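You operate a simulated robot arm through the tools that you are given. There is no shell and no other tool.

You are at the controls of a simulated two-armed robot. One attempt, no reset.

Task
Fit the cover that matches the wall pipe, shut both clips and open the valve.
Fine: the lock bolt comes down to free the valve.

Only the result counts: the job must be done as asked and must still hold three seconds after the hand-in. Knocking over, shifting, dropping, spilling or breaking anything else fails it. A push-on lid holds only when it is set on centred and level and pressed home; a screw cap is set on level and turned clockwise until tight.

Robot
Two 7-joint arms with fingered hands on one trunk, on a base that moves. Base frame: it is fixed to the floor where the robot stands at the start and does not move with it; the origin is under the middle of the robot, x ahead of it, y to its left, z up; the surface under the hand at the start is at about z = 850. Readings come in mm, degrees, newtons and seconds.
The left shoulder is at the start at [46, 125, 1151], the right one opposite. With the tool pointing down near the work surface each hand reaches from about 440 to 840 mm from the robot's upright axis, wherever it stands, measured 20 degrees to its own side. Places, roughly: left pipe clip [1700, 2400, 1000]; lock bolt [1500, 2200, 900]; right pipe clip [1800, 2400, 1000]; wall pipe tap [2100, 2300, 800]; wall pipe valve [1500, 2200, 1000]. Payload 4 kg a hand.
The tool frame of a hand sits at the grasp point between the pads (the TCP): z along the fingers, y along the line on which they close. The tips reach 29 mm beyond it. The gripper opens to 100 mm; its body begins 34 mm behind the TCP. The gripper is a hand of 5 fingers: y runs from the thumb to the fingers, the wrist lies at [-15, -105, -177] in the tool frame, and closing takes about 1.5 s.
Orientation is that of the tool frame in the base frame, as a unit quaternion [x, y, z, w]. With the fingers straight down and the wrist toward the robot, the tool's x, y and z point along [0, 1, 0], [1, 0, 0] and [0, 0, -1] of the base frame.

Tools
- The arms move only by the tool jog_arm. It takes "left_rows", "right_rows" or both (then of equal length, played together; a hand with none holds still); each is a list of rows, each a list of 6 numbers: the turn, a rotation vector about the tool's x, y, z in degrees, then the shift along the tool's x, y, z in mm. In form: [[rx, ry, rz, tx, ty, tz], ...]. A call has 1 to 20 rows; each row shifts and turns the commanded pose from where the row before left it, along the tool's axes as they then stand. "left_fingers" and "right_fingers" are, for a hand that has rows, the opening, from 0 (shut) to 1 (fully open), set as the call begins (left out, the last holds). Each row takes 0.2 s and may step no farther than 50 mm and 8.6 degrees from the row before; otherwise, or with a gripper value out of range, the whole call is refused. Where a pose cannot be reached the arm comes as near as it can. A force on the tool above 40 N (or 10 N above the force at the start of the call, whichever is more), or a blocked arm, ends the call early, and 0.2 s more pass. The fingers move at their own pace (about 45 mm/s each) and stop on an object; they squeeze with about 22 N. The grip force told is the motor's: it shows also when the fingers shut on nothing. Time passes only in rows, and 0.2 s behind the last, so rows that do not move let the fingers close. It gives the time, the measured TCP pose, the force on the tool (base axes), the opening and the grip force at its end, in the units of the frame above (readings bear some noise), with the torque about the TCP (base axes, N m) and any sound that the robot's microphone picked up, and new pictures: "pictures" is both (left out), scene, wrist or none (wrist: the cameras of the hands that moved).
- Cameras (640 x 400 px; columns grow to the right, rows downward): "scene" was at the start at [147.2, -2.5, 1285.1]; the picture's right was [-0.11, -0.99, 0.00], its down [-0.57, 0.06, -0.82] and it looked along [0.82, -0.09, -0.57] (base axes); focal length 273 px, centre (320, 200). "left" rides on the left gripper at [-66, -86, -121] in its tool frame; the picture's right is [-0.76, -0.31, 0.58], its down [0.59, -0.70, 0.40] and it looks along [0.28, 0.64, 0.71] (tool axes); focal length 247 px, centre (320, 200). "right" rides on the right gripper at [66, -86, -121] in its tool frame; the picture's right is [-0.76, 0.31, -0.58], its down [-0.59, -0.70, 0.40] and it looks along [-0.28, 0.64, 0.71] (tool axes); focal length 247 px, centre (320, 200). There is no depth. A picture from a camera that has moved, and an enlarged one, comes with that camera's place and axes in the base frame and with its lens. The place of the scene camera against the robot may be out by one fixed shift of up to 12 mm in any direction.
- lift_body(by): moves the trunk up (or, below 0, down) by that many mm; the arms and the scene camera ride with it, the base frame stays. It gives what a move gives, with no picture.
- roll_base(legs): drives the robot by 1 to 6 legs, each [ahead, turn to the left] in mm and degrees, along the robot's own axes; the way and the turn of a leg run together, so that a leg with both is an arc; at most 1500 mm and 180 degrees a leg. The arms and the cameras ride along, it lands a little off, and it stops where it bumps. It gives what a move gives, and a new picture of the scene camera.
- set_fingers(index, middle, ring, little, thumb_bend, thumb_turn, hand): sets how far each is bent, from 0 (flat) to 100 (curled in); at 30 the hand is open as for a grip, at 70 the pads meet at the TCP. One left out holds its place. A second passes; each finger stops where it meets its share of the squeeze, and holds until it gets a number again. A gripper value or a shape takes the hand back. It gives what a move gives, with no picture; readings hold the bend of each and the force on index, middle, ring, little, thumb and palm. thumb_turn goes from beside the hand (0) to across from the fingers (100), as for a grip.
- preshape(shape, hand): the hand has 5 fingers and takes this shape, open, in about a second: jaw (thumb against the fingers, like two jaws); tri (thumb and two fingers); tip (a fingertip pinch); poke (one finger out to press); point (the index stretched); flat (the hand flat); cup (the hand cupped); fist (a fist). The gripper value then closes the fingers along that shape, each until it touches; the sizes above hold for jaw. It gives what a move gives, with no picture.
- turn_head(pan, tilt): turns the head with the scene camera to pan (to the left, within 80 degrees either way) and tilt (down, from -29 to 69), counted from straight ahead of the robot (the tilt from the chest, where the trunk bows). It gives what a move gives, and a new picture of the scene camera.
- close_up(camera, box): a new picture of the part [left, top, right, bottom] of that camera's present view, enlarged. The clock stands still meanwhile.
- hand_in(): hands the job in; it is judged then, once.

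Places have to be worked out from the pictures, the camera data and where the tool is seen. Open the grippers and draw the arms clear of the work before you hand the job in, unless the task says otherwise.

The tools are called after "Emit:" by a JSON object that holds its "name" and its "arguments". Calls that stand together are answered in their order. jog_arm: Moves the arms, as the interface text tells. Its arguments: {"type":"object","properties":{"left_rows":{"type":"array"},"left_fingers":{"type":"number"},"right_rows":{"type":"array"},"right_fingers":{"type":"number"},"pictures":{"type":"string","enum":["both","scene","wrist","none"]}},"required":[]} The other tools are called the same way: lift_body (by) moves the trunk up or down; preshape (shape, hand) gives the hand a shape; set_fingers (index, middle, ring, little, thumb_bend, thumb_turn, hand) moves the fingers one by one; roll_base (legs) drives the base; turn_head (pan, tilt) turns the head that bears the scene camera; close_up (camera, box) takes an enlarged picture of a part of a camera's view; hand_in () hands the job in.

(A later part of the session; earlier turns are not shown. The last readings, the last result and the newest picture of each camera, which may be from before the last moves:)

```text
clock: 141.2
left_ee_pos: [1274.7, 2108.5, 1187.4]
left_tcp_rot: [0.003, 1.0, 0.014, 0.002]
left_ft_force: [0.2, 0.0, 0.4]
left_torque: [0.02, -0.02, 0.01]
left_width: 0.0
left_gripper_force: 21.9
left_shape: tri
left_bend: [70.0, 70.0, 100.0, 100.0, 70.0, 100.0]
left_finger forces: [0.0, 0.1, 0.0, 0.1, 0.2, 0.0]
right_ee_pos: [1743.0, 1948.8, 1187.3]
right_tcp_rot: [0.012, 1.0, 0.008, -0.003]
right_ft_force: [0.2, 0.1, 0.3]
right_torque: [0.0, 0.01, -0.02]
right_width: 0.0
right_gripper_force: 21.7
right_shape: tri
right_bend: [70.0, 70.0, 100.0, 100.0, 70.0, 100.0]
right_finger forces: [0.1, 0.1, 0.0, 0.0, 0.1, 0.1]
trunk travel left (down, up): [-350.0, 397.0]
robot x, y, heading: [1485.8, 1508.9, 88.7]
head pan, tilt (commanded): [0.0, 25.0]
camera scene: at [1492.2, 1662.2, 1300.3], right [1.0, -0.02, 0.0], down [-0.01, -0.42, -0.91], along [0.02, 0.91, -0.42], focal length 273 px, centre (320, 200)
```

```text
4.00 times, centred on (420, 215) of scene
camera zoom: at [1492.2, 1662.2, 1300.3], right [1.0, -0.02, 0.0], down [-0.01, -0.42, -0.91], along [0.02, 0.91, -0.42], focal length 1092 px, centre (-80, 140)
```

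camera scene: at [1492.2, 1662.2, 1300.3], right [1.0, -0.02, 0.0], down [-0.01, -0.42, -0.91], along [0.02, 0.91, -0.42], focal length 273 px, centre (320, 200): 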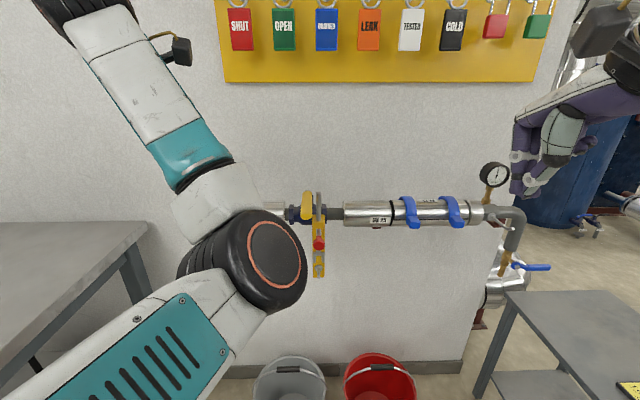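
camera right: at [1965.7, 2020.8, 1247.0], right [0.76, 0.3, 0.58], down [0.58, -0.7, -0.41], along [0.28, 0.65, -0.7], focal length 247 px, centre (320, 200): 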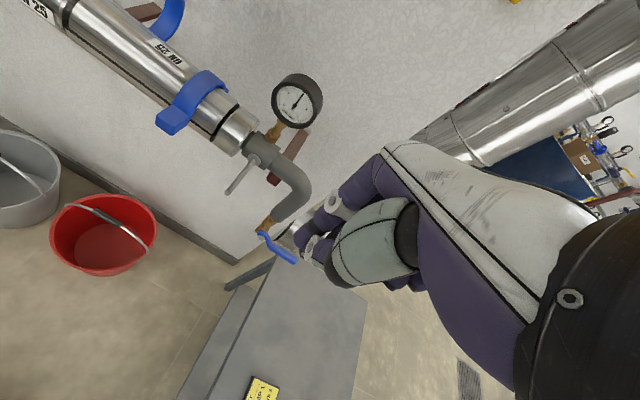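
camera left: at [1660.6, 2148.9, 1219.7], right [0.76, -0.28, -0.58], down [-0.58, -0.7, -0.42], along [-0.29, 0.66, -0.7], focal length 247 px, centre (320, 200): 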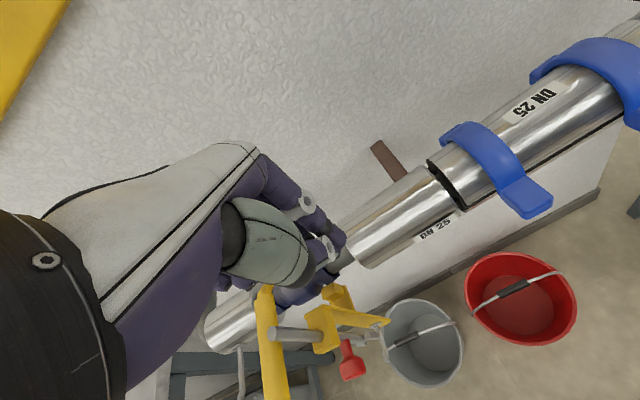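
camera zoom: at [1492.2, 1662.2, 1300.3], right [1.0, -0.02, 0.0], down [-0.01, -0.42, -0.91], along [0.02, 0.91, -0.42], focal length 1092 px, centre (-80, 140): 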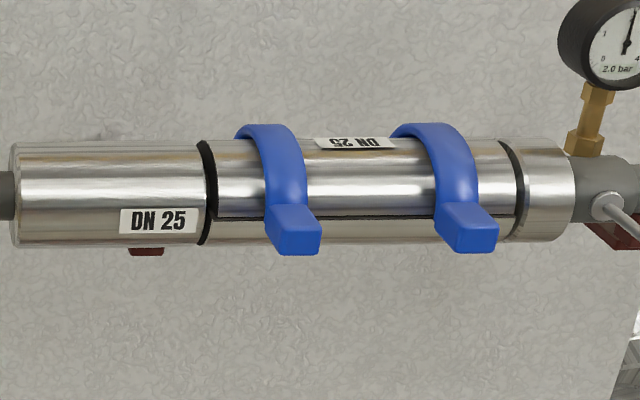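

Both clips are shut over the cover. The lever points at me, the bolt's rod stands right beside it (rod ≈ x 1500, top z ≈ 1050; red knob ≈ z 932). First I move the left arm outward so its elbow doesn't crowd the workspace.

Emit:
{"name": "jog_arm", "arguments": {"left_rows": [[0, 0, 0, 40, -10, 0], [0, 0, 0, 40, -20, 0], [0, 0, 0, 40, -25, 0], [0, 0, 0, 40, -25, 0], [0, 0, 0, 40, -25, 0], [0, 0, 0, 20, -20, 0], [0, 0, 0, 0, 0, 0]]}}

```text
clock: 142.8
left_ee_pos: [1054.5, 1983.7, 1182.5]
left_tcp_rot: [0.004, 1.0, 0.013, 0.002]
left_ft_force: [0.5, -0.5, -0.3]
left_torque: [0.02, 0.02, 0.0]
left_width: 0.0
left_gripper_force: 22.1
left_shape: tri
left_bend: [70.0, 70.0, 100.0, 100.0, 70.0, 100.0]
left_finger forces: [0.0, 0.0, 0.0, 0.0, 0.1, 0.1]
right_ee_pos: [1743.3, 1948.2, 1187.7]
right_tcp_rot: [0.012, 1.0, 0.008, -0.004]
right_ft_force: [-0.2, 0.6, 0.2]
right_torque: [0.01, -0.02, 0.02]
right_width: 0.0
right_gripper_force: 22.3
right_shape: tri
right_bend: [70.0, 70.0, 100.0, 100.0, 70.0, 100.0]
right_finger forces: [0.0, 0.1, 0.1, 0.1, 0.0, 0.0]
trunk travel left (down, up): [-350.0, 397.0]
robot x, y, heading: [1485.5, 1502.5, 88.4]
head pan, tilt (commanded): [0.0, 25.0]
camera scene: at [1492.2, 1662.4, 1300.3], right [1.0, -0.02, 0.0], down [-0.01, -0.42, -0.91], along [0.02, 0.91, -0.42], focal length 273 px, centre (320, 200)
camera left: at [1118.5, 1895.0, 1299.9], right [0.76, -0.3, -0.58], down [-0.59, -0.69, -0.42], along [-0.28, 0.66, -0.7], focal length 247 px, centre (320, 200)
```

scene: 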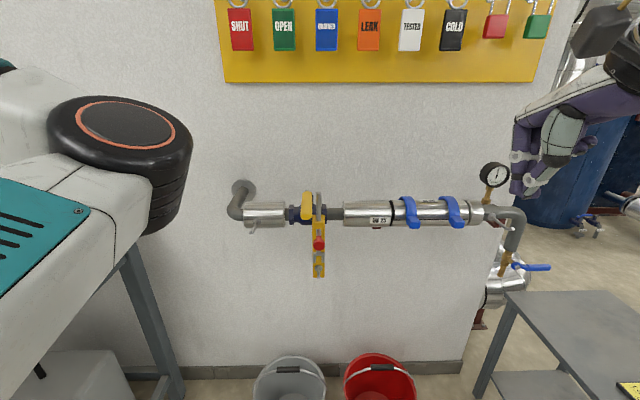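
left: 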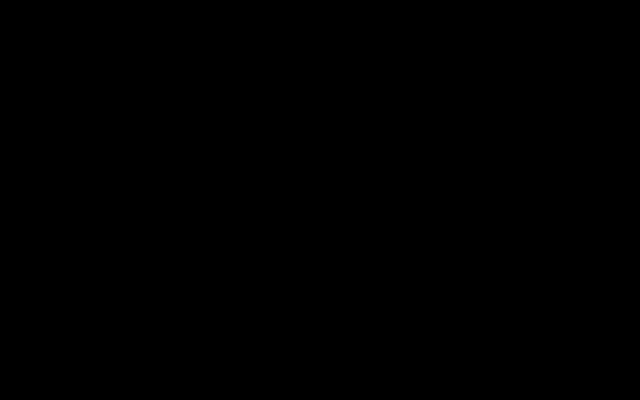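

The view on the valve is clear now. I take sharp enlargements of lever, rod, bracket and knob.

Emit:
{"name": "close_up", "arguments": {"camera": "scene", "box": [280, 185, 350, 235]}}

Emit:
{"name": "close_up", "arguments": {"camera": "scene", "box": [290, 220, 350, 280]}}

```text
8.00 times, centred on (315, 210) of scene
camera zoom: at [1492.2, 1662.4, 1300.3], right [1.0, -0.02, 0.0], down [-0.01, -0.42, -0.91], along [0.02, 0.91, -0.42], focal length 2184 px, centre (360, 120)
```

zoom: 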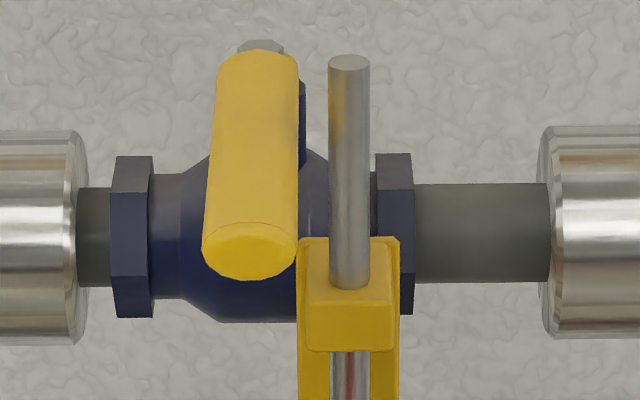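

```text
6.67 times, centred on (320, 250) of scene
camera zoom: at [1492.2, 1662.4, 1300.3], right [1.0, -0.02, 0.0], down [-0.01, -0.42, -0.91], along [0.02, 0.91, -0.42], focal length 1820 px, centre (320, -133)
```

zoom: 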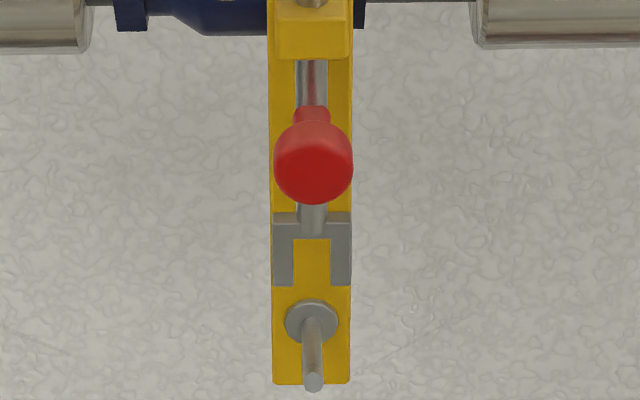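

The bolt is a rod with a fork at its foot that drops over the pin below; the knob sticks out toward me at about (1498, 2185, 932), with the lever ending above it at z ≥ 1017. I will reach in from the front with the hand pitched forward, staying under the lever; first I bring the right hand forward.

Emit:
{"name": "jog_arm", "arguments": {"right_rows": [[0, 0, 0, 25, 28, 17], [0, 0, 0, 25, 28, 17], [0, 0, 0, 25, 28, 17], [0, 0, 0, 25, 28, 16], [-8, 0, 0, 0, 7.8, 17.6], [-8, 0, 0, 0, 5.3, 18.5], [-8, 0, 0, 0, 2.6, 19.1], [-8, 0, 0, 0, 0, 19.2], [-8, 0, 0, 0, -2.7, 19], [-8, 0, 0, 0, -5.3, 18.5], [0, 0, 0, 0, 0, 0]], "right_fingers": 1}}

```text
clock: 145.2
left_ee_pos: [1053.9, 1984.8, 1183.6]
left_tcp_rot: [0.003, 1.0, 0.014, 0.002]
left_ft_force: [-0.4, 0.3, -0.7]
left_torque: [0.0, 0.01, 0.0]
left_width: 0.2
left_gripper_force: 21.9
left_shape: tri
left_bend: [70.0, 70.0, 100.0, 100.0, 70.0, 100.0]
left_finger forces: [0.0, 0.0, 0.0, 0.0, 0.1, 0.0]
right_ee_pos: [1633.8, 2097.1, 1058.7]
right_tcp_rot: [-0.001, 0.954, 0.3, -0.002]
right_ft_force: [-0.3, -0.9, 0.8]
right_torque: [0.03, -0.02, 0.04]
right_width: 100.0
right_gripper_force: 0.1
right_shape: tri
right_bend: [30.0, 30.0, 99.0, 99.0, 30.0, 98.0]
right_finger forces: [0.0, 0.1, 0.0, 0.0, 0.0, 0.0]
right hand out of reach, approached as far as the arm can: row 9, 10
trunk travel left (down, up): [-350.0, 397.0]
robot x, y, heading: [1484.9, 1506.3, 88.7]
head pan, tilt (commanded): [0.0, 25.0]
camera scene: at [1492.2, 1662.2, 1300.4], right [1.0, -0.02, 0.0], down [-0.01, -0.42, -0.91], along [0.02, 0.91, -0.42], focal length 273 px, centre (320, 200)
camera right: at [1569.2, 1958.2, 1108.5], right [0.76, -0.07, 0.65], down [0.59, -0.35, -0.73], along [0.28, 0.93, -0.22], focal length 247 px, centre (320, 200)
```

scene: 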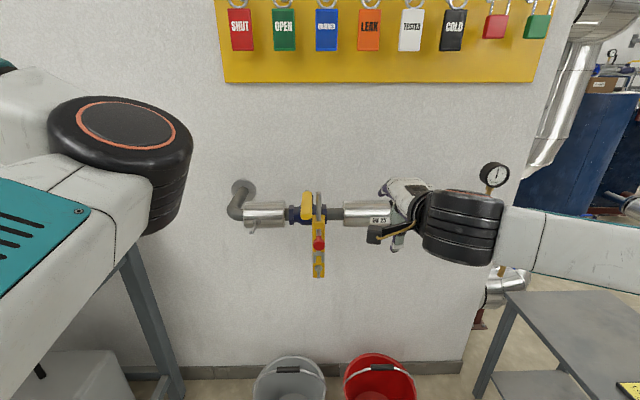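
right: 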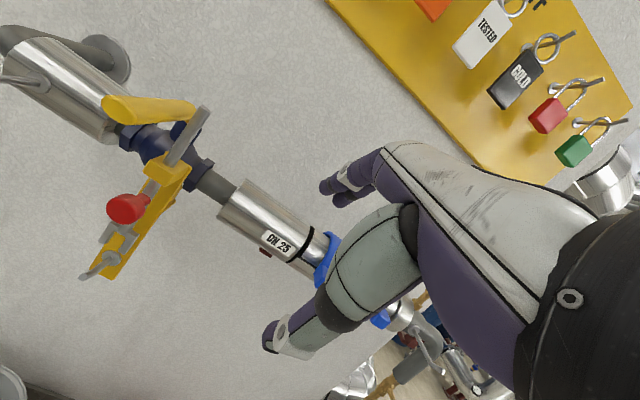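

The hand is folded near its minimum reach, so I roll the base back 120 mm to gain room for the forward-pitched pose.

Emit:
{"name": "roll_base", "arguments": {"legs": [[-120, 1.4]]}}

Emit:
{"name": "jog_arm", "arguments": {"right_rows": [[-8, 0, 0, 0, 20, 30], [-8, 0, 0, 0, 10, 35], [-8, 0, 0, 0, -5, 30], [-8, 0, 0, 0, -8, 25], [-8, 0, 0, 0, -10, 20], [0, 0, 0, 0, 0, 0]]}}

```text
clock: 146.4
left_ee_pos: [1039.7, 1852.5, 1184.0]
left_tcp_rot: [-0.008, 1.0, 0.013, 0.002]
left_ft_force: [0.0, 0.5, 0.8]
left_torque: [0.01, 0.04, -0.03]
left_width: 0.1
left_gripper_force: 22.4
left_shape: tri
left_bend: [70.0, 70.0, 100.0, 100.0, 70.0, 100.0]
left_finger forces: [0.1, 0.0, 0.0, 0.0, 0.0, 0.0]
right_ee_pos: [1616.2, 1982.6, 1058.5]
right_tcp_rot: [-0.014, 0.954, 0.299, -0.006]
right_ft_force: [-0.4, -0.1, -0.1]
right_torque: [0.0, 0.02, 0.0]
right_width: 100.0
right_gripper_force: 0.1
right_shape: tri
right_bend: [30.0, 30.0, 99.0, 99.0, 30.0, 98.0]
right_finger forces: [0.0, 0.0, 0.1, 0.0, 0.1, 0.0]
trunk travel left (down, up): [-350.0, 397.0]
robot x, y, heading: [1484.5, 1384.8, 89.9]
head pan, tilt (commanded): [0.0, 25.0]
camera scene: at [1487.0, 1542.4, 1300.4], right [1.0, 0.0, 0.0], down [0.0, -0.42, -0.91], along [0.0, 0.91, -0.42], focal length 273 px, centre (320, 200)
```

scene: 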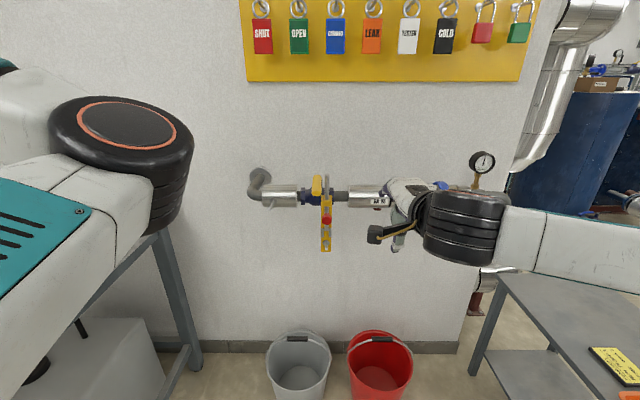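

```text
clock: 147.8
left_ee_pos: [1040.0, 1852.6, 1181.7]
left_tcp_rot: [-0.008, 1.0, 0.014, 0.001]
left_ft_force: [-0.8, 0.0, -0.4]
left_torque: [0.03, -0.02, 0.0]
left_width: 0.0
left_gripper_force: 22.3
left_shape: tri
left_bend: [70.0, 70.0, 100.0, 100.0, 70.0, 100.0]
left_finger forces: [0.0, 0.1, 0.1, 0.0, 0.1, 0.0]
right_ee_pos: [1622.2, 1989.6, 1061.4]
right_tcp_rot: [-0.02, 0.95, 0.312, -0.007]
right_ft_force: [1.0, 0.5, -0.1]
right_torque: [0.02, 0.01, 0.04]
right_width: 100.0
right_gripper_force: 0.0
right_shape: tri
right_bend: [30.0, 30.0, 99.0, 99.0, 30.0, 98.0]
right_finger forces: [0.0, 0.0, 0.0, 0.0, 0.0, 0.0]
right hand out of reach, approached as far as the arm can: row 1, 2, 3, 4, 5
trunk travel left (down, up): [-350.0, 397.0]
robot x, y, heading: [1481.7, 1388.1, 90.2]
head pan, tilt (commanded): [0.0, 25.0]
camera scene: at [1486.7, 1543.0, 1300.4], right [1.0, 0.0, 0.0], down [0.0, -0.42, -0.91], along [0.0, 0.91, -0.42], focal length 273 px, centre (320, 200)
camera right: at [1562.0, 1846.8, 1107.6], right [0.76, -0.06, 0.65], down [0.6, -0.31, -0.74], along [0.24, 0.95, -0.2], focal length 247 px, centre (320, 200)
```

scene: 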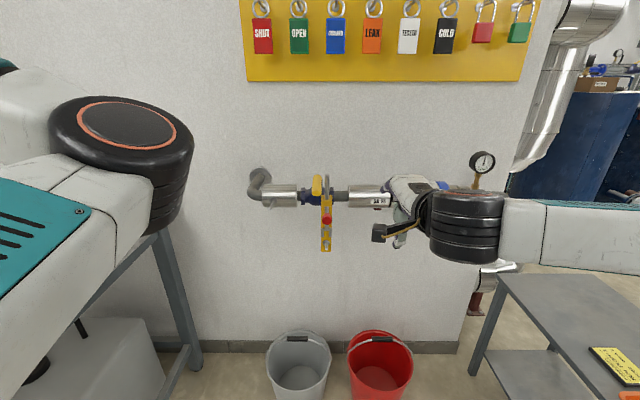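
right: 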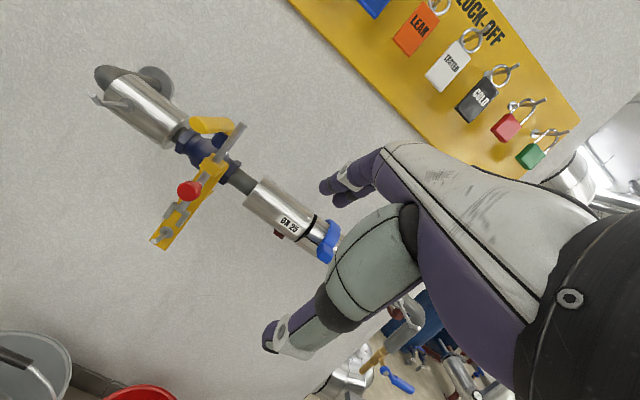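

The extra pitch is refused in this folded posture. I first extend the arm forward and down without turning, then try pitching again.

Emit:
{"name": "jog_arm", "arguments": {"right_rows": [[0, 0, 0, 0, 15, 36], [0, 0, 0, 0, 15, 36], [0, 0, 0, 0, 15, 36], [0, 0, 0, 0, 0, 0]], "pictures": "none"}}

Emit:
{"name": "jog_arm", "arguments": {"right_rows": [[-5, 0, 0, 0, 0, 0], [-5, 0, 0, 0, 0, 0], [-5, 0, 0, 0, 0, 0], [0, 0, 0, 0, 0, 0]], "pictures": "none"}}

```text
clock: 148.8
left_ee_pos: [1038.6, 1853.7, 1181.6]
left_tcp_rot: [-0.009, 1.0, 0.014, 0.002]
left_ft_force: [0.6, 0.3, 0.1]
left_torque: [-0.04, -0.04, 0.0]
left_width: 0.1
left_gripper_force: 22.3
left_shape: tri
left_bend: [70.0, 70.0, 100.0, 100.0, 70.0, 100.0]
left_finger forces: [0.0, 0.0, 0.1, 0.1, 0.0, 0.0]
right_ee_pos: [1659.7, 2068.6, 1038.4]
right_tcp_rot: [-0.021, 0.951, 0.309, -0.007]
right_ft_force: [0.4, -0.6, 0.2]
right_torque: [0.01, -0.03, -0.03]
right_width: 99.8
right_gripper_force: 0.1
right_shape: tri
right_bend: [30.0, 30.0, 99.0, 99.0, 30.0, 98.0]
right_finger forces: [0.0, 0.0, 0.0, 0.1, 0.1, 0.0]
right hand out of reach, approached as far as the arm can: row 1, 2, 3
trunk travel left (down, up): [-350.0, 397.0]
robot x, y, heading: [1481.5, 1388.5, 90.4]
head pan, tilt (commanded): [0.0, 25.0]
```

```text
clock: 149.8
left_ee_pos: [1039.4, 1853.9, 1181.9]
left_tcp_rot: [-0.01, 1.0, 0.014, 0.001]
left_ft_force: [0.0, 0.3, 0.2]
left_torque: [0.01, 0.0, -0.01]
left_width: 0.0
left_gripper_force: 21.8
left_shape: tri
left_bend: [70.0, 70.0, 100.0, 100.0, 70.0, 100.0]
left_finger forces: [0.0, 0.1, 0.0, 0.0, 0.1, 0.1]
right_ee_pos: [1659.1, 2068.8, 1038.2]
right_tcp_rot: [-0.021, 0.951, 0.31, -0.007]
right_ft_force: [0.9, 0.3, -0.4]
right_torque: [0.0, 0.0, 0.01]
right_width: 99.9
right_gripper_force: 0.1
right_shape: tri
right_bend: [30.0, 30.0, 99.0, 99.0, 30.0, 98.0]
right_finger forces: [0.1, 0.0, 0.0, 0.0, 0.0, 0.1]
right hand out of reach, approached as far as the arm can: row 1, 2, 3
trunk travel left (down, up): [-350.0, 397.0]
robot x, y, heading: [1486.5, 1381.8, 90.2]
head pan, tilt (commanded): [0.0, 25.0]
```

This posture blocks further pitch, so I choose the simpler way: press the rod's top end straight down with the hand vertical. I bring the right hand back to vertical and up.

Emit:
{"name": "jog_arm", "arguments": {"right_rows": [[7.5, 0, 0, 0, 0, -20], [7.5, 0, 0, 0, 0, -30], [7.5, 0, 0, 0, -20, -30], [7.5, 0, 0, 0, -30, -30], [6.1, 0, 0, 0, -30, -30], [0, 0, 0, 0, -40, -15], [0, 0, 0, 0, -40, 0], [0, 0, 0, 0, 0, 0]], "right_fingers": 0}}

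```text
clock: 151.6
left_ee_pos: [1040.1, 1854.3, 1182.6]
left_tcp_rot: [-0.01, 1.0, 0.013, 0.001]
left_ft_force: [0.6, 0.2, -1.3]
left_torque: [-0.08, -0.01, -0.03]
left_width: 0.0
left_gripper_force: 22.4
left_shape: tri
left_bend: [70.0, 70.0, 100.0, 100.0, 70.0, 100.0]
left_finger forces: [0.1, 0.0, 0.0, 0.1, 0.0, 0.0]
right_ee_pos: [1669.2, 1863.6, 1166.7]
right_tcp_rot: [-0.021, 1.0, -0.002, 0.001]
right_ft_force: [0.1, -0.1, -0.8]
right_torque: [0.01, -0.03, 0.03]
right_width: 0.0
right_gripper_force: 22.3
right_shape: tri
right_bend: [70.0, 70.0, 100.0, 100.0, 70.0, 100.0]
right_finger forces: [0.0, 0.0, 0.0, 0.0, 0.0, 0.0]
trunk travel left (down, up): [-350.0, 397.0]
robot x, y, heading: [1485.4, 1390.5, 90.1]
head pan, tilt (commanded): [0.0, 25.0]
camera scene: at [1486.6, 1543.3, 1300.3], right [1.0, 0.0, 0.0], down [0.0, -0.42, -0.91], along [0.0, 0.91, -0.42], focal length 273 px, centre (320, 200)
camera right: at [1606.4, 1776.1, 1286.9], right [0.74, 0.34, 0.58], down [0.62, -0.68, -0.4], along [0.26, 0.65, -0.71], focal length 247 px, centre (320, 200)
```

scene: 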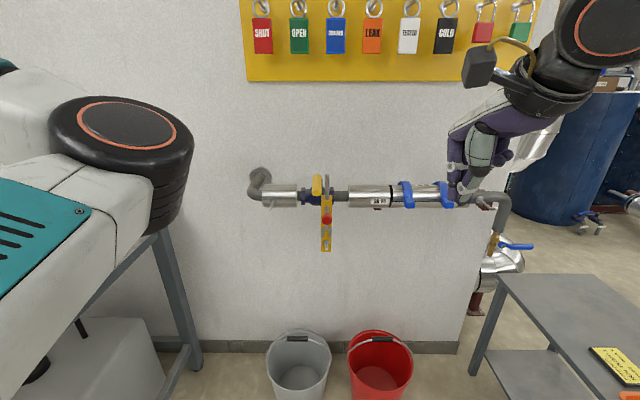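
right: 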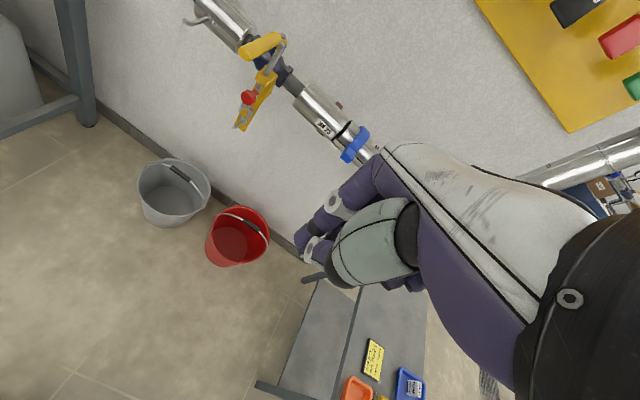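

The right hand is vertical again. I roll the base forward to about (1440, 1600) so the rod is in the right hand's comfortable range.

Emit:
{"name": "roll_base", "arguments": {"legs": [[0, 12], [217, 0], [0, -12]]}}

Emit:
{"name": "close_up", "arguments": {"camera": "scene", "box": [290, 170, 380, 260]}}

Emit:
{"name": "close_up", "arguments": {"camera": "right", "box": [80, 0, 320, 200]}}

```text
clock: 154.9
left_ee_pos: [989.4, 2065.7, 1182.0]
left_tcp_rot: [-0.012, 1.0, 0.014, 0.003]
left_ft_force: [-0.9, 0.2, 0.3]
left_torque: [-0.01, -0.01, -0.02]
left_width: 0.0
left_gripper_force: 22.2
left_shape: tri
left_bend: [70.0, 70.0, 100.0, 100.0, 70.0, 100.0]
left_finger forces: [0.0, 0.0, 0.0, 0.0, 0.0, 0.0]
right_ee_pos: [1616.1, 2081.6, 1166.8]
right_tcp_rot: [-0.024, 1.0, 0.0, -0.001]
right_ft_force: [-0.1, 0.8, -0.3]
right_torque: [-0.02, 0.04, 0.05]
right_width: 0.0
right_gripper_force: 22.2
right_shape: tri
right_bend: [70.0, 70.0, 100.0, 100.0, 70.0, 100.0]
right_finger forces: [0.1, 0.0, 0.1, 0.0, 0.0, 0.0]
trunk travel left (down, up): [-350.0, 397.0]
robot x, y, heading: [1434.7, 1604.6, 90.6]
head pan, tilt (commanded): [0.0, 25.0]
camera scene: at [1438.7, 1758.9, 1300.4], right [1.0, 0.01, 0.0], down [0.0, -0.42, -0.91], along [-0.01, 0.91, -0.42], focal length 273 px, centre (320, 200)
```

scene: 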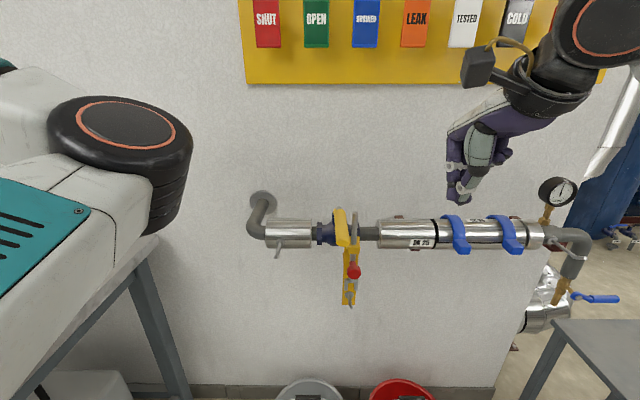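

```text
4.44 times, centred on (335, 215) of scene
camera zoom: at [1438.7, 1758.9, 1300.4], right [1.0, 0.01, 0.0], down [0.0, -0.42, -0.91], along [-0.01, 0.91, -0.42], focal length 1214 px, centre (253, 133)
```

zoom: 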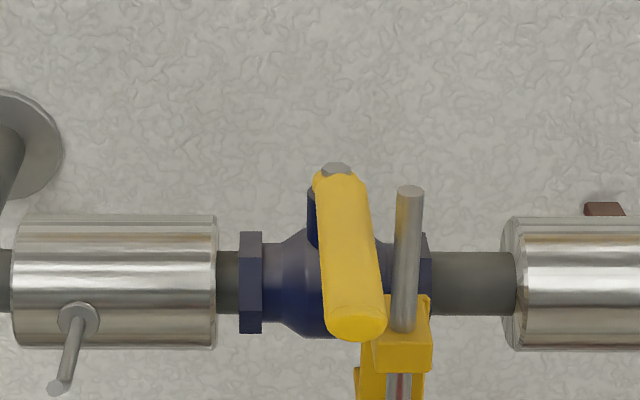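

```text
2.00 times, centred on (200, 100) of right
camera zoom: at [1556.9, 1992.9, 1286.9], right [0.74, 0.34, 0.58], down [0.62, -0.68, -0.4], along [0.25, 0.65, -0.71], focal length 494 px, centre (560, 400)
```

zoom: 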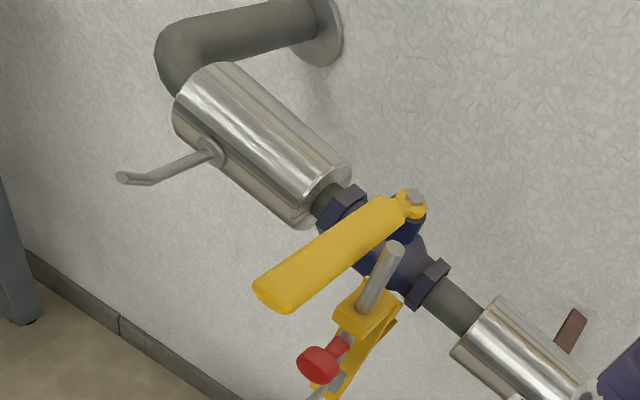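

From the scene and right cameras I triangulate the rod top at (1499.4, 2220.8, 1049); the lever runs at x ≈ 1472 (right edge ≈ 1484), z ≈ 1010–1035, ending at y ≈ 2154. I move the right hand so its closed index tip is above the rod's top.

Emit:
{"name": "jog_arm", "arguments": {"right_rows": [[0, 0, 2.75, 0, 0, 0], [0, 0, 0, 26.4, 33.5, 8], [0, 0, 0, 26.4, 33.5, 8], [0, 0, 0, 26.4, 33.5, 8], [0, 0, 0, 26.4, 33.5, 8], [0, 0, 0, 0, 0, 0]]}}

Emit:
{"name": "close_up", "arguments": {"camera": "scene", "box": [290, 130, 400, 260]}}

Emit:
{"name": "close_up", "arguments": {"camera": "right", "box": [120, 120, 360, 320]}}

```text
clock: 156.3
left_ee_pos: [988.9, 2065.9, 1182.8]
left_tcp_rot: [-0.012, 1.0, 0.014, 0.001]
left_ft_force: [0.2, 0.0, -0.2]
left_torque: [0.0, 0.0, 0.02]
left_width: 0.0
left_gripper_force: 21.7
left_shape: tri
left_bend: [70.0, 70.0, 100.0, 100.0, 70.0, 100.0]
left_finger forces: [0.1, 0.0, 0.0, 0.1, 0.0, 0.0]
right_ee_pos: [1512.2, 2215.4, 1134.2]
right_tcp_rot: [0.0, 1.0, -0.001, 0.0]
right_ft_force: [0.0, -0.6, -0.3]
right_torque: [-0.03, 0.0, 0.0]
right_width: 0.0
right_gripper_force: 22.0
right_shape: tri
right_bend: [70.0, 70.0, 100.0, 100.0, 70.0, 100.0]
right_finger forces: [0.0, 0.1, 0.1, 0.1, 0.0, 0.0]
trunk travel left (down, up): [-350.0, 397.0]
robot x, y, heading: [1435.5, 1602.9, 90.1]
head pan, tilt (commanded): [0.0, 25.0]
camera scene: at [1438.3, 1758.7, 1300.4], right [1.0, 0.01, 0.0], down [0.0, -0.42, -0.91], along [-0.01, 0.91, -0.42], focal length 273 px, centre (320, 200)
camera right: at [1445.9, 2130.1, 1254.0], right [0.76, 0.31, 0.58], down [0.59, -0.7, -0.4], along [0.28, 0.64, -0.71], focal length 247 px, centre (320, 200)
```

scene: 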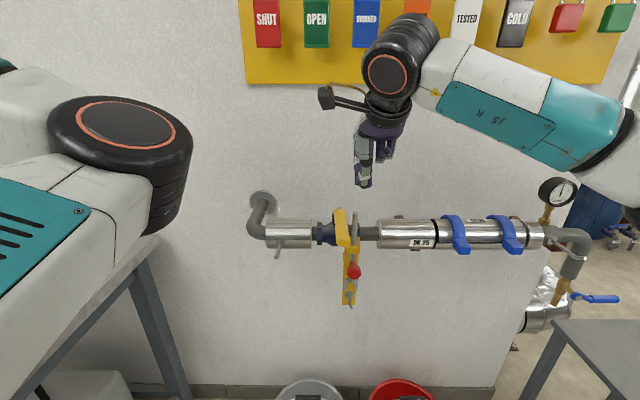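
right: 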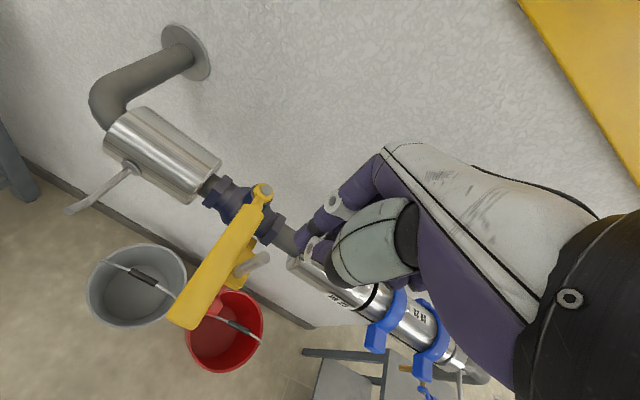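

```text
3.08 times, centred on (345, 195) of scene
camera zoom: at [1438.3, 1758.7, 1300.4], right [1.0, 0.01, 0.0], down [0.0, -0.42, -0.91], along [-0.01, 0.91, -0.42], focal length 840 px, centre (243, 215)
```

zoom: 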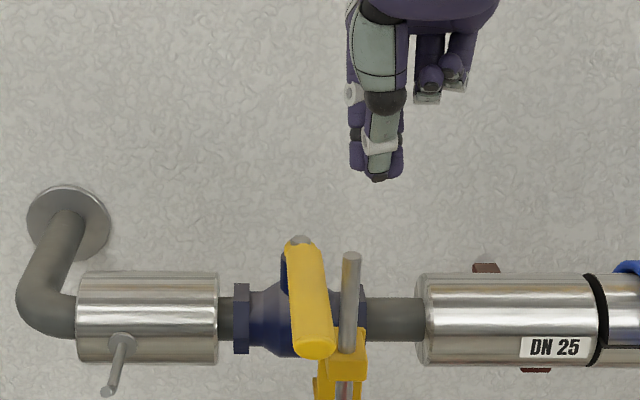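

```text
2.00 times, centred on (240, 220) of right
camera zoom: at [1445.9, 2130.1, 1254.0], right [0.76, 0.31, 0.58], down [0.59, -0.7, -0.4], along [0.28, 0.64, -0.71], focal length 494 px, centre (480, 160)
```

zoom: 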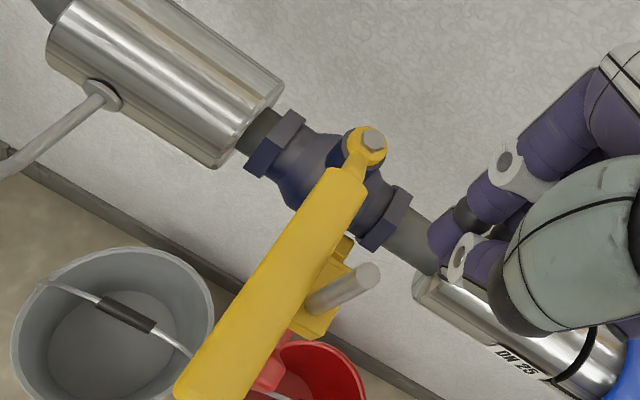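

The index tip is at about (1502, 2222), right over the rod top (1500, 2220). I lower 45 mm, then continue in small steps.

Emit:
{"name": "jog_arm", "arguments": {"right_rows": [[0, 0, 0, 1, 0, 20], [0, 0, 0, 0, 0, 20], [0, 0, 0, 0, 0, 5], [0, 0, 0, 0, 0, 4], [0, 0, 0, 0, 0, 0]], "pictures": "scene"}}

Emit:
{"name": "close_up", "arguments": {"camera": "scene", "box": [310, 170, 390, 260]}}

Emit:
{"name": "close_up", "arguments": {"camera": "right", "box": [160, 160, 360, 320]}}

```text
clock: 157.5
left_ee_pos: [989.2, 2066.8, 1182.9]
left_tcp_rot: [-0.012, 1.0, 0.014, 0.002]
left_ft_force: [-0.3, 0.5, 0.1]
left_torque: [-0.01, 0.01, 0.03]
left_width: 0.0
left_gripper_force: 22.2
left_shape: tri
left_bend: [70.0, 70.0, 100.0, 100.0, 70.0, 100.0]
left_finger forces: [0.0, 0.0, 0.0, 0.1, 0.1, 0.0]
right_ee_pos: [1510.5, 2214.7, 1085.3]
right_tcp_rot: [0.0, 1.0, 0.0, -0.001]
right_ft_force: [0.5, -0.8, -0.7]
right_torque: [-0.03, 0.0, 0.01]
right_width: 0.2
right_gripper_force: 22.3
right_shape: tri
right_bend: [70.0, 70.0, 100.0, 100.0, 70.0, 100.0]
right_finger forces: [0.0, 0.0, 0.0, 0.1, 0.1, 0.0]
trunk travel left (down, up): [-350.0, 397.0]
robot x, y, heading: [1435.4, 1603.5, 90.6]
head pan, tilt (commanded): [0.0, 25.0]
camera scene: at [1437.9, 1758.9, 1300.4], right [1.0, 0.01, 0.0], down [0.0, -0.42, -0.91], along [-0.01, 0.91, -0.42], focal length 273 px, centre (320, 200)
```

scene: 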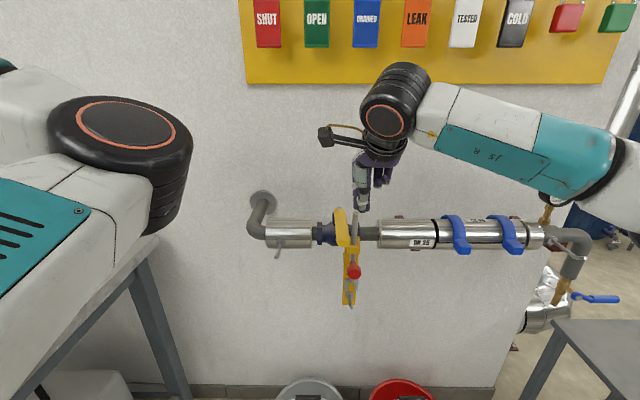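

```text
4.44 times, centred on (350, 215) of scene
camera zoom: at [1437.9, 1758.9, 1300.4], right [1.0, 0.01, 0.0], down [0.0, -0.42, -0.91], along [-0.01, 0.91, -0.42], focal length 1214 px, centre (187, 133)
```

zoom: 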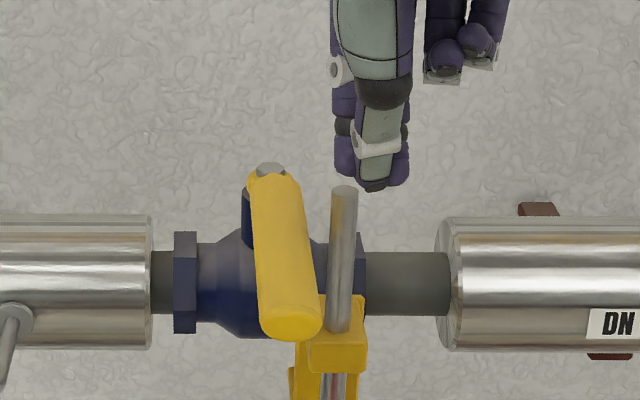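

```text
2.50 times, centred on (260, 240) of right
camera zoom: at [1445.4, 2129.6, 1205.0], right [0.76, 0.31, 0.58], down [0.59, -0.7, -0.4], along [0.28, 0.64, -0.71], focal length 617 px, centre (470, 100)
```

zoom: 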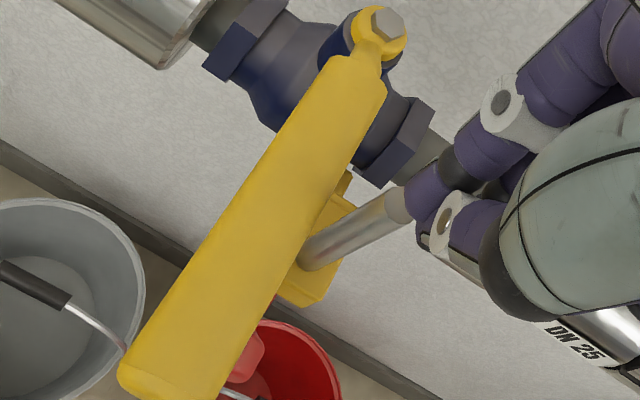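

The index finger is right above the rod end. I push down in 3 mm steps and watch the force.

Emit:
{"name": "jog_arm", "arguments": {"right_rows": [[0, 0, 0, 0, 0, 3], [0, 0, 0, 0, 0, 3], [0, 0, 0, 0, 0, 3], [0, 0, 0, 0, 0, 3], [0, 0, 0, 0, 0, 0]], "pictures": "none"}}

```text
clock: 158.7
left_ee_pos: [989.1, 2065.7, 1182.8]
left_tcp_rot: [-0.012, 1.0, 0.015, 0.002]
left_ft_force: [-0.2, 0.1, 0.1]
left_torque: [0.05, -0.02, 0.01]
left_width: 0.0
left_gripper_force: 21.7
left_shape: tri
left_bend: [70.0, 70.0, 100.0, 100.0, 70.0, 100.0]
left_finger forces: [0.0, 0.0, 0.0, 0.0, 0.0, 0.1]
right_ee_pos: [1511.4, 2215.4, 1072.8]
right_tcp_rot: [0.0, 1.0, -0.002, 0.001]
right_ft_force: [0.0, 0.2, 0.2]
right_torque: [-0.01, -0.01, -0.03]
right_width: 0.0
right_gripper_force: 22.3
right_shape: tri
right_bend: [70.0, 70.0, 100.0, 100.0, 70.0, 100.0]
right_finger forces: [0.1, 0.0, 0.1, 0.0, 0.0, 0.1]
trunk travel left (down, up): [-350.0, 397.0]
robot x, y, heading: [1438.3, 1603.3, 90.6]
head pan, tilt (commanded): [0.0, 25.0]
```

No force yet at z 1073; I look where the fingertip is relative to the rod.

Emit:
{"name": "close_up", "arguments": {"camera": "scene", "box": [310, 170, 390, 260]}}

Emit:
{"name": "close_up", "arguments": {"camera": "right", "box": [160, 160, 360, 320]}}

```text
4.44 times, centred on (350, 215) of scene
camera zoom: at [1438.0, 1759.0, 1300.3], right [1.0, 0.01, 0.0], down [0.0, -0.42, -0.91], along [-0.01, 0.91, -0.42], focal length 1214 px, centre (187, 133)
```

zoom: 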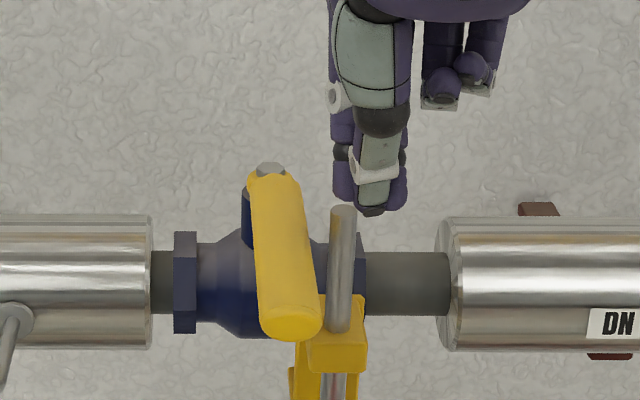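

```text
2.50 times, centred on (260, 240) of right
camera zoom: at [1445.3, 2129.2, 1193.3], right [0.76, 0.31, 0.58], down [0.59, -0.7, -0.4], along [0.28, 0.64, -0.71], focal length 617 px, centre (470, 100)
```

zoom: 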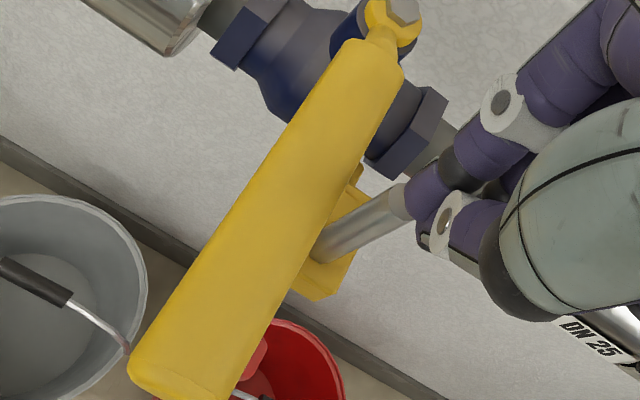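

The rod is already sliding down under the finger with almost no resistance, and the finger clears the lever by about 7 mm. I continue pushing.

Emit:
{"name": "jog_arm", "arguments": {"right_rows": [[0, 0, 0, 0, 0, 4], [0, 0, 0, 0, 0, 4], [0, 0, 0, 0, 0, 4], [0, 0, 0, 0, 0, 4], [0, 0, 0, 0, 0, 4], [0, 0, 0, 0, 0, 0]], "pictures": "none"}}

Emit:
{"name": "close_up", "arguments": {"camera": "scene", "box": [310, 170, 390, 260]}}

Emit:
{"name": "close_up", "arguments": {"camera": "scene", "box": [310, 230, 390, 320]}}

Emit:
{"name": "close_up", "arguments": {"camera": "right", "box": [160, 160, 360, 320]}}

```text
clock: 160.1
left_ee_pos: [988.3, 2066.9, 1182.3]
left_tcp_rot: [-0.012, 1.0, 0.014, 0.002]
left_ft_force: [-0.1, 0.5, -0.6]
left_torque: [0.01, -0.02, -0.01]
left_width: 0.0
left_gripper_force: 21.8
left_shape: tri
left_bend: [70.0, 70.0, 100.0, 100.0, 70.0, 100.0]
left_finger forces: [0.0, 0.0, 0.1, 0.1, 0.1, 0.0]
right_ee_pos: [1512.0, 2216.3, 1052.0]
right_tcp_rot: [0.0, 1.0, -0.002, 0.0]
right_ft_force: [0.6, 0.4, -0.1]
right_torque: [0.01, 0.0, 0.0]
right_width: 0.0
right_gripper_force: 22.2
right_shape: tri
right_bend: [70.0, 70.0, 100.0, 100.0, 70.0, 100.0]
right_finger forces: [0.0, 0.0, 0.1, 0.1, 0.0, 0.0]
trunk travel left (down, up): [-350.0, 397.0]
robot x, y, heading: [1442.6, 1601.1, 90.5]
head pan, tilt (commanded): [0.0, 25.0]
```

```text
4.44 times, centred on (350, 215) of scene
camera zoom: at [1438.0, 1759.0, 1300.3], right [1.0, 0.01, 0.0], down [0.0, -0.42, -0.91], along [-0.01, 0.91, -0.42], focal length 1214 px, centre (187, 133)
```

zoom: 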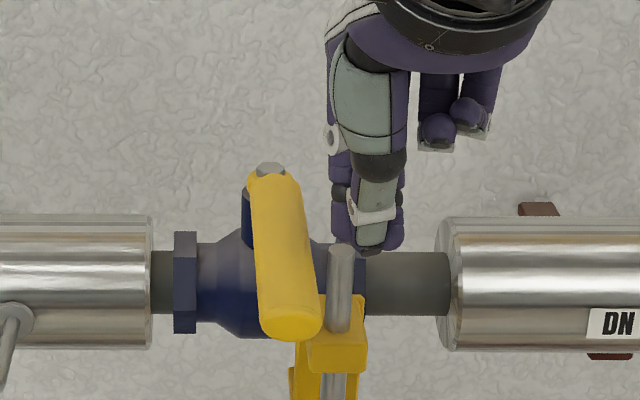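

```text
4.44 times, centred on (350, 275) of scene
camera zoom: at [1438.0, 1759.0, 1300.3], right [1.0, 0.01, 0.0], down [0.0, -0.42, -0.91], along [-0.01, 0.91, -0.42], focal length 1214 px, centre (187, -133)
```

zoom: 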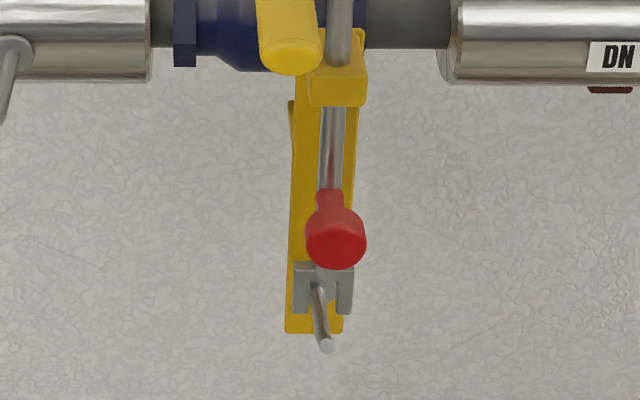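

```text
2.50 times, centred on (260, 240) of right
camera zoom: at [1445.5, 2129.8, 1173.2], right [0.76, 0.31, 0.58], down [0.59, -0.7, -0.4], along [0.28, 0.64, -0.71], focal length 617 px, centre (470, 100)
```

zoom: 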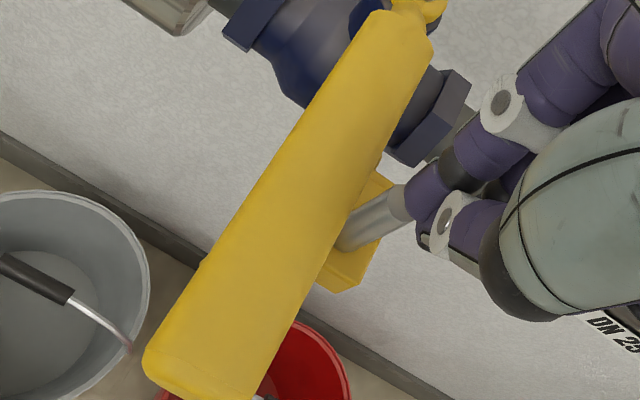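

The bolt is down by about 28 mm, its fork coming over the pin. I continue until it stops.

Emit:
{"name": "jog_arm", "arguments": {"right_rows": [[0, 0, 0, 0, 0, 4], [0, 0, 0, 0, 0, 4], [0, 0, 0, 0, 0, 4], [0, 0, 0, 0, 0, 0]], "pictures": "none"}}

Emit:
{"name": "close_up", "arguments": {"camera": "scene", "box": [310, 170, 390, 260]}}

Emit:
{"name": "close_up", "arguments": {"camera": "scene", "box": [310, 230, 390, 320]}}

```text
clock: 161.1
left_ee_pos: [988.5, 2067.1, 1183.1]
left_tcp_rot: [-0.013, 1.0, 0.013, 0.002]
left_ft_force: [0.7, 0.2, -0.6]
left_torque: [0.01, 0.01, -0.03]
left_width: 0.3
left_gripper_force: 22.0
left_shape: tri
left_bend: [70.0, 70.0, 100.0, 100.0, 70.0, 100.0]
left_finger forces: [0.0, 0.0, 0.0, 0.1, 0.0, 0.0]
right_ee_pos: [1511.8, 2214.2, 1039.6]
right_tcp_rot: [-0.001, 1.0, -0.002, 0.0]
right_ft_force: [1.2, -0.5, -0.5]
right_torque: [0.0, -0.02, 0.01]
right_width: 0.0
right_gripper_force: 21.7
right_shape: tri
right_bend: [70.0, 70.0, 100.0, 100.0, 70.0, 100.0]
right_finger forces: [0.1, 0.0, 0.1, 0.0, 0.1, 0.0]
trunk travel left (down, up): [-350.0, 397.0]
robot x, y, heading: [1433.2, 1604.7, 90.5]
head pan, tilt (commanded): [0.0, 25.0]
```

```text
4.44 times, centred on (350, 215) of scene
camera zoom: at [1437.9, 1758.9, 1300.3], right [1.0, 0.01, 0.0], down [0.0, -0.42, -0.91], along [-0.01, 0.91, -0.42], focal length 1214 px, centre (187, 133)
```

zoom: 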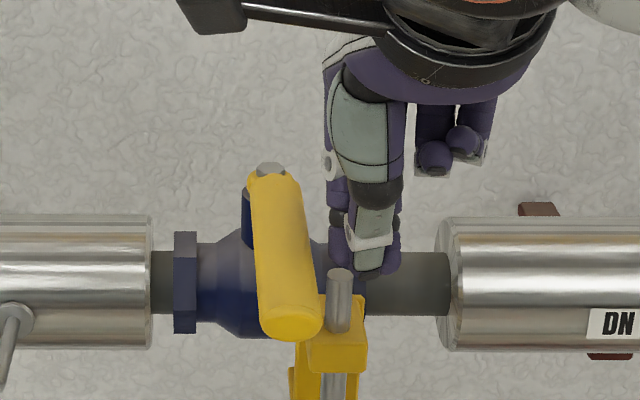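

```text
4.44 times, centred on (350, 275) of scene
camera zoom: at [1437.9, 1758.9, 1300.3], right [1.0, 0.01, 0.0], down [0.0, -0.42, -0.91], along [-0.01, 0.91, -0.42], focal length 1214 px, centre (187, -133)
```

zoom: 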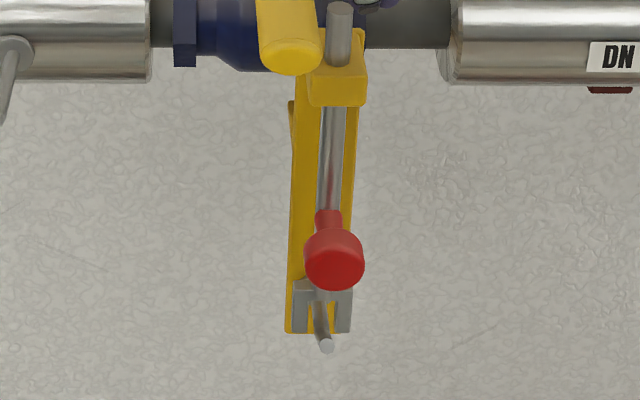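

Still moving freely; the fork is nearly down on the pin. A few more steps.

Emit:
{"name": "jog_arm", "arguments": {"right_rows": [[0, 0, 0, -0.5, 0, 3], [0, 0, 0, -0.5, 0, 3], [0, 0, 0, 0, 0, 3], [0, 0, 0, 0, 0, 3], [0, 0, 0, 0, 0, 0]], "pictures": "none"}}

Emit:
{"name": "close_up", "arguments": {"camera": "scene", "box": [310, 170, 390, 260]}}

Emit:
{"name": "close_up", "arguments": {"camera": "scene", "box": [310, 230, 390, 320]}}

```text
clock: 162.3
left_ee_pos: [989.4, 2064.4, 1183.1]
left_tcp_rot: [-0.012, 1.0, 0.015, 0.002]
left_ft_force: [0.3, -0.5, 0.0]
left_torque: [-0.01, -0.02, 0.0]
left_width: 0.1
left_gripper_force: 22.3
left_shape: tri
left_bend: [70.0, 70.0, 100.0, 100.0, 70.0, 100.0]
left_finger forces: [0.0, 0.0, 0.0, 0.1, 0.0, 0.0]
right_ee_pos: [1511.7, 2214.6, 1036.0]
right_tcp_rot: [0.001, 1.0, 0.005, -0.002]
right_ft_force: [0.2, 7.4, 34.9]
right_torque: [0.33, 0.38, -0.07]
right_width: 0.1
right_gripper_force: 22.3
right_shape: tri
right_bend: [70.0, 70.0, 100.0, 100.0, 70.0, 100.0]
right_finger forces: [46.2, 0.0, 0.0, 0.1, 0.0, 0.0]
trunk travel left (down, up): [-350.0, 397.0]
robot x, y, heading: [1436.9, 1599.6, 90.0]
head pan, tilt (commanded): [0.0, 25.0]
```

```text
4.44 times, centred on (350, 215) of scene
camera zoom: at [1437.6, 1756.7, 1301.0], right [1.0, 0.01, 0.0], down [0.0, -0.42, -0.91], along [-0.01, 0.91, -0.42], focal length 1214 px, centre (187, 133)
```

zoom: 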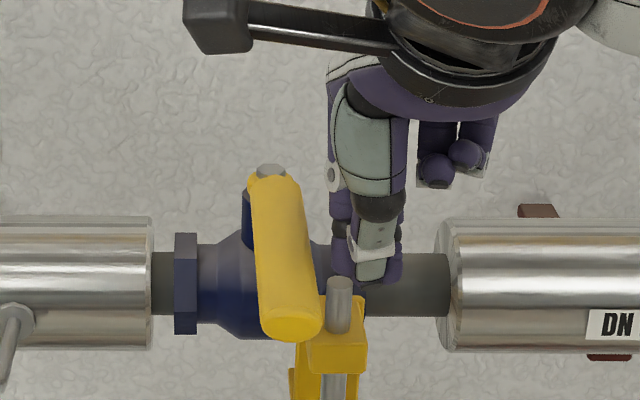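

```text
4.44 times, centred on (350, 275) of scene
camera zoom: at [1437.6, 1756.7, 1301.0], right [1.0, 0.01, 0.0], down [0.0, -0.42, -0.91], along [-0.01, 0.91, -0.42], focal length 1214 px, centre (187, -133)
```

zoom: 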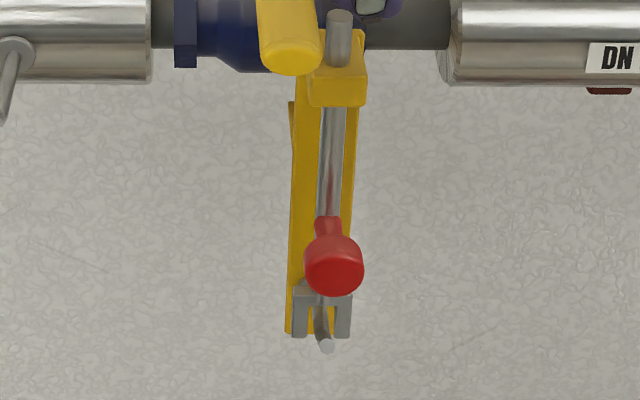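

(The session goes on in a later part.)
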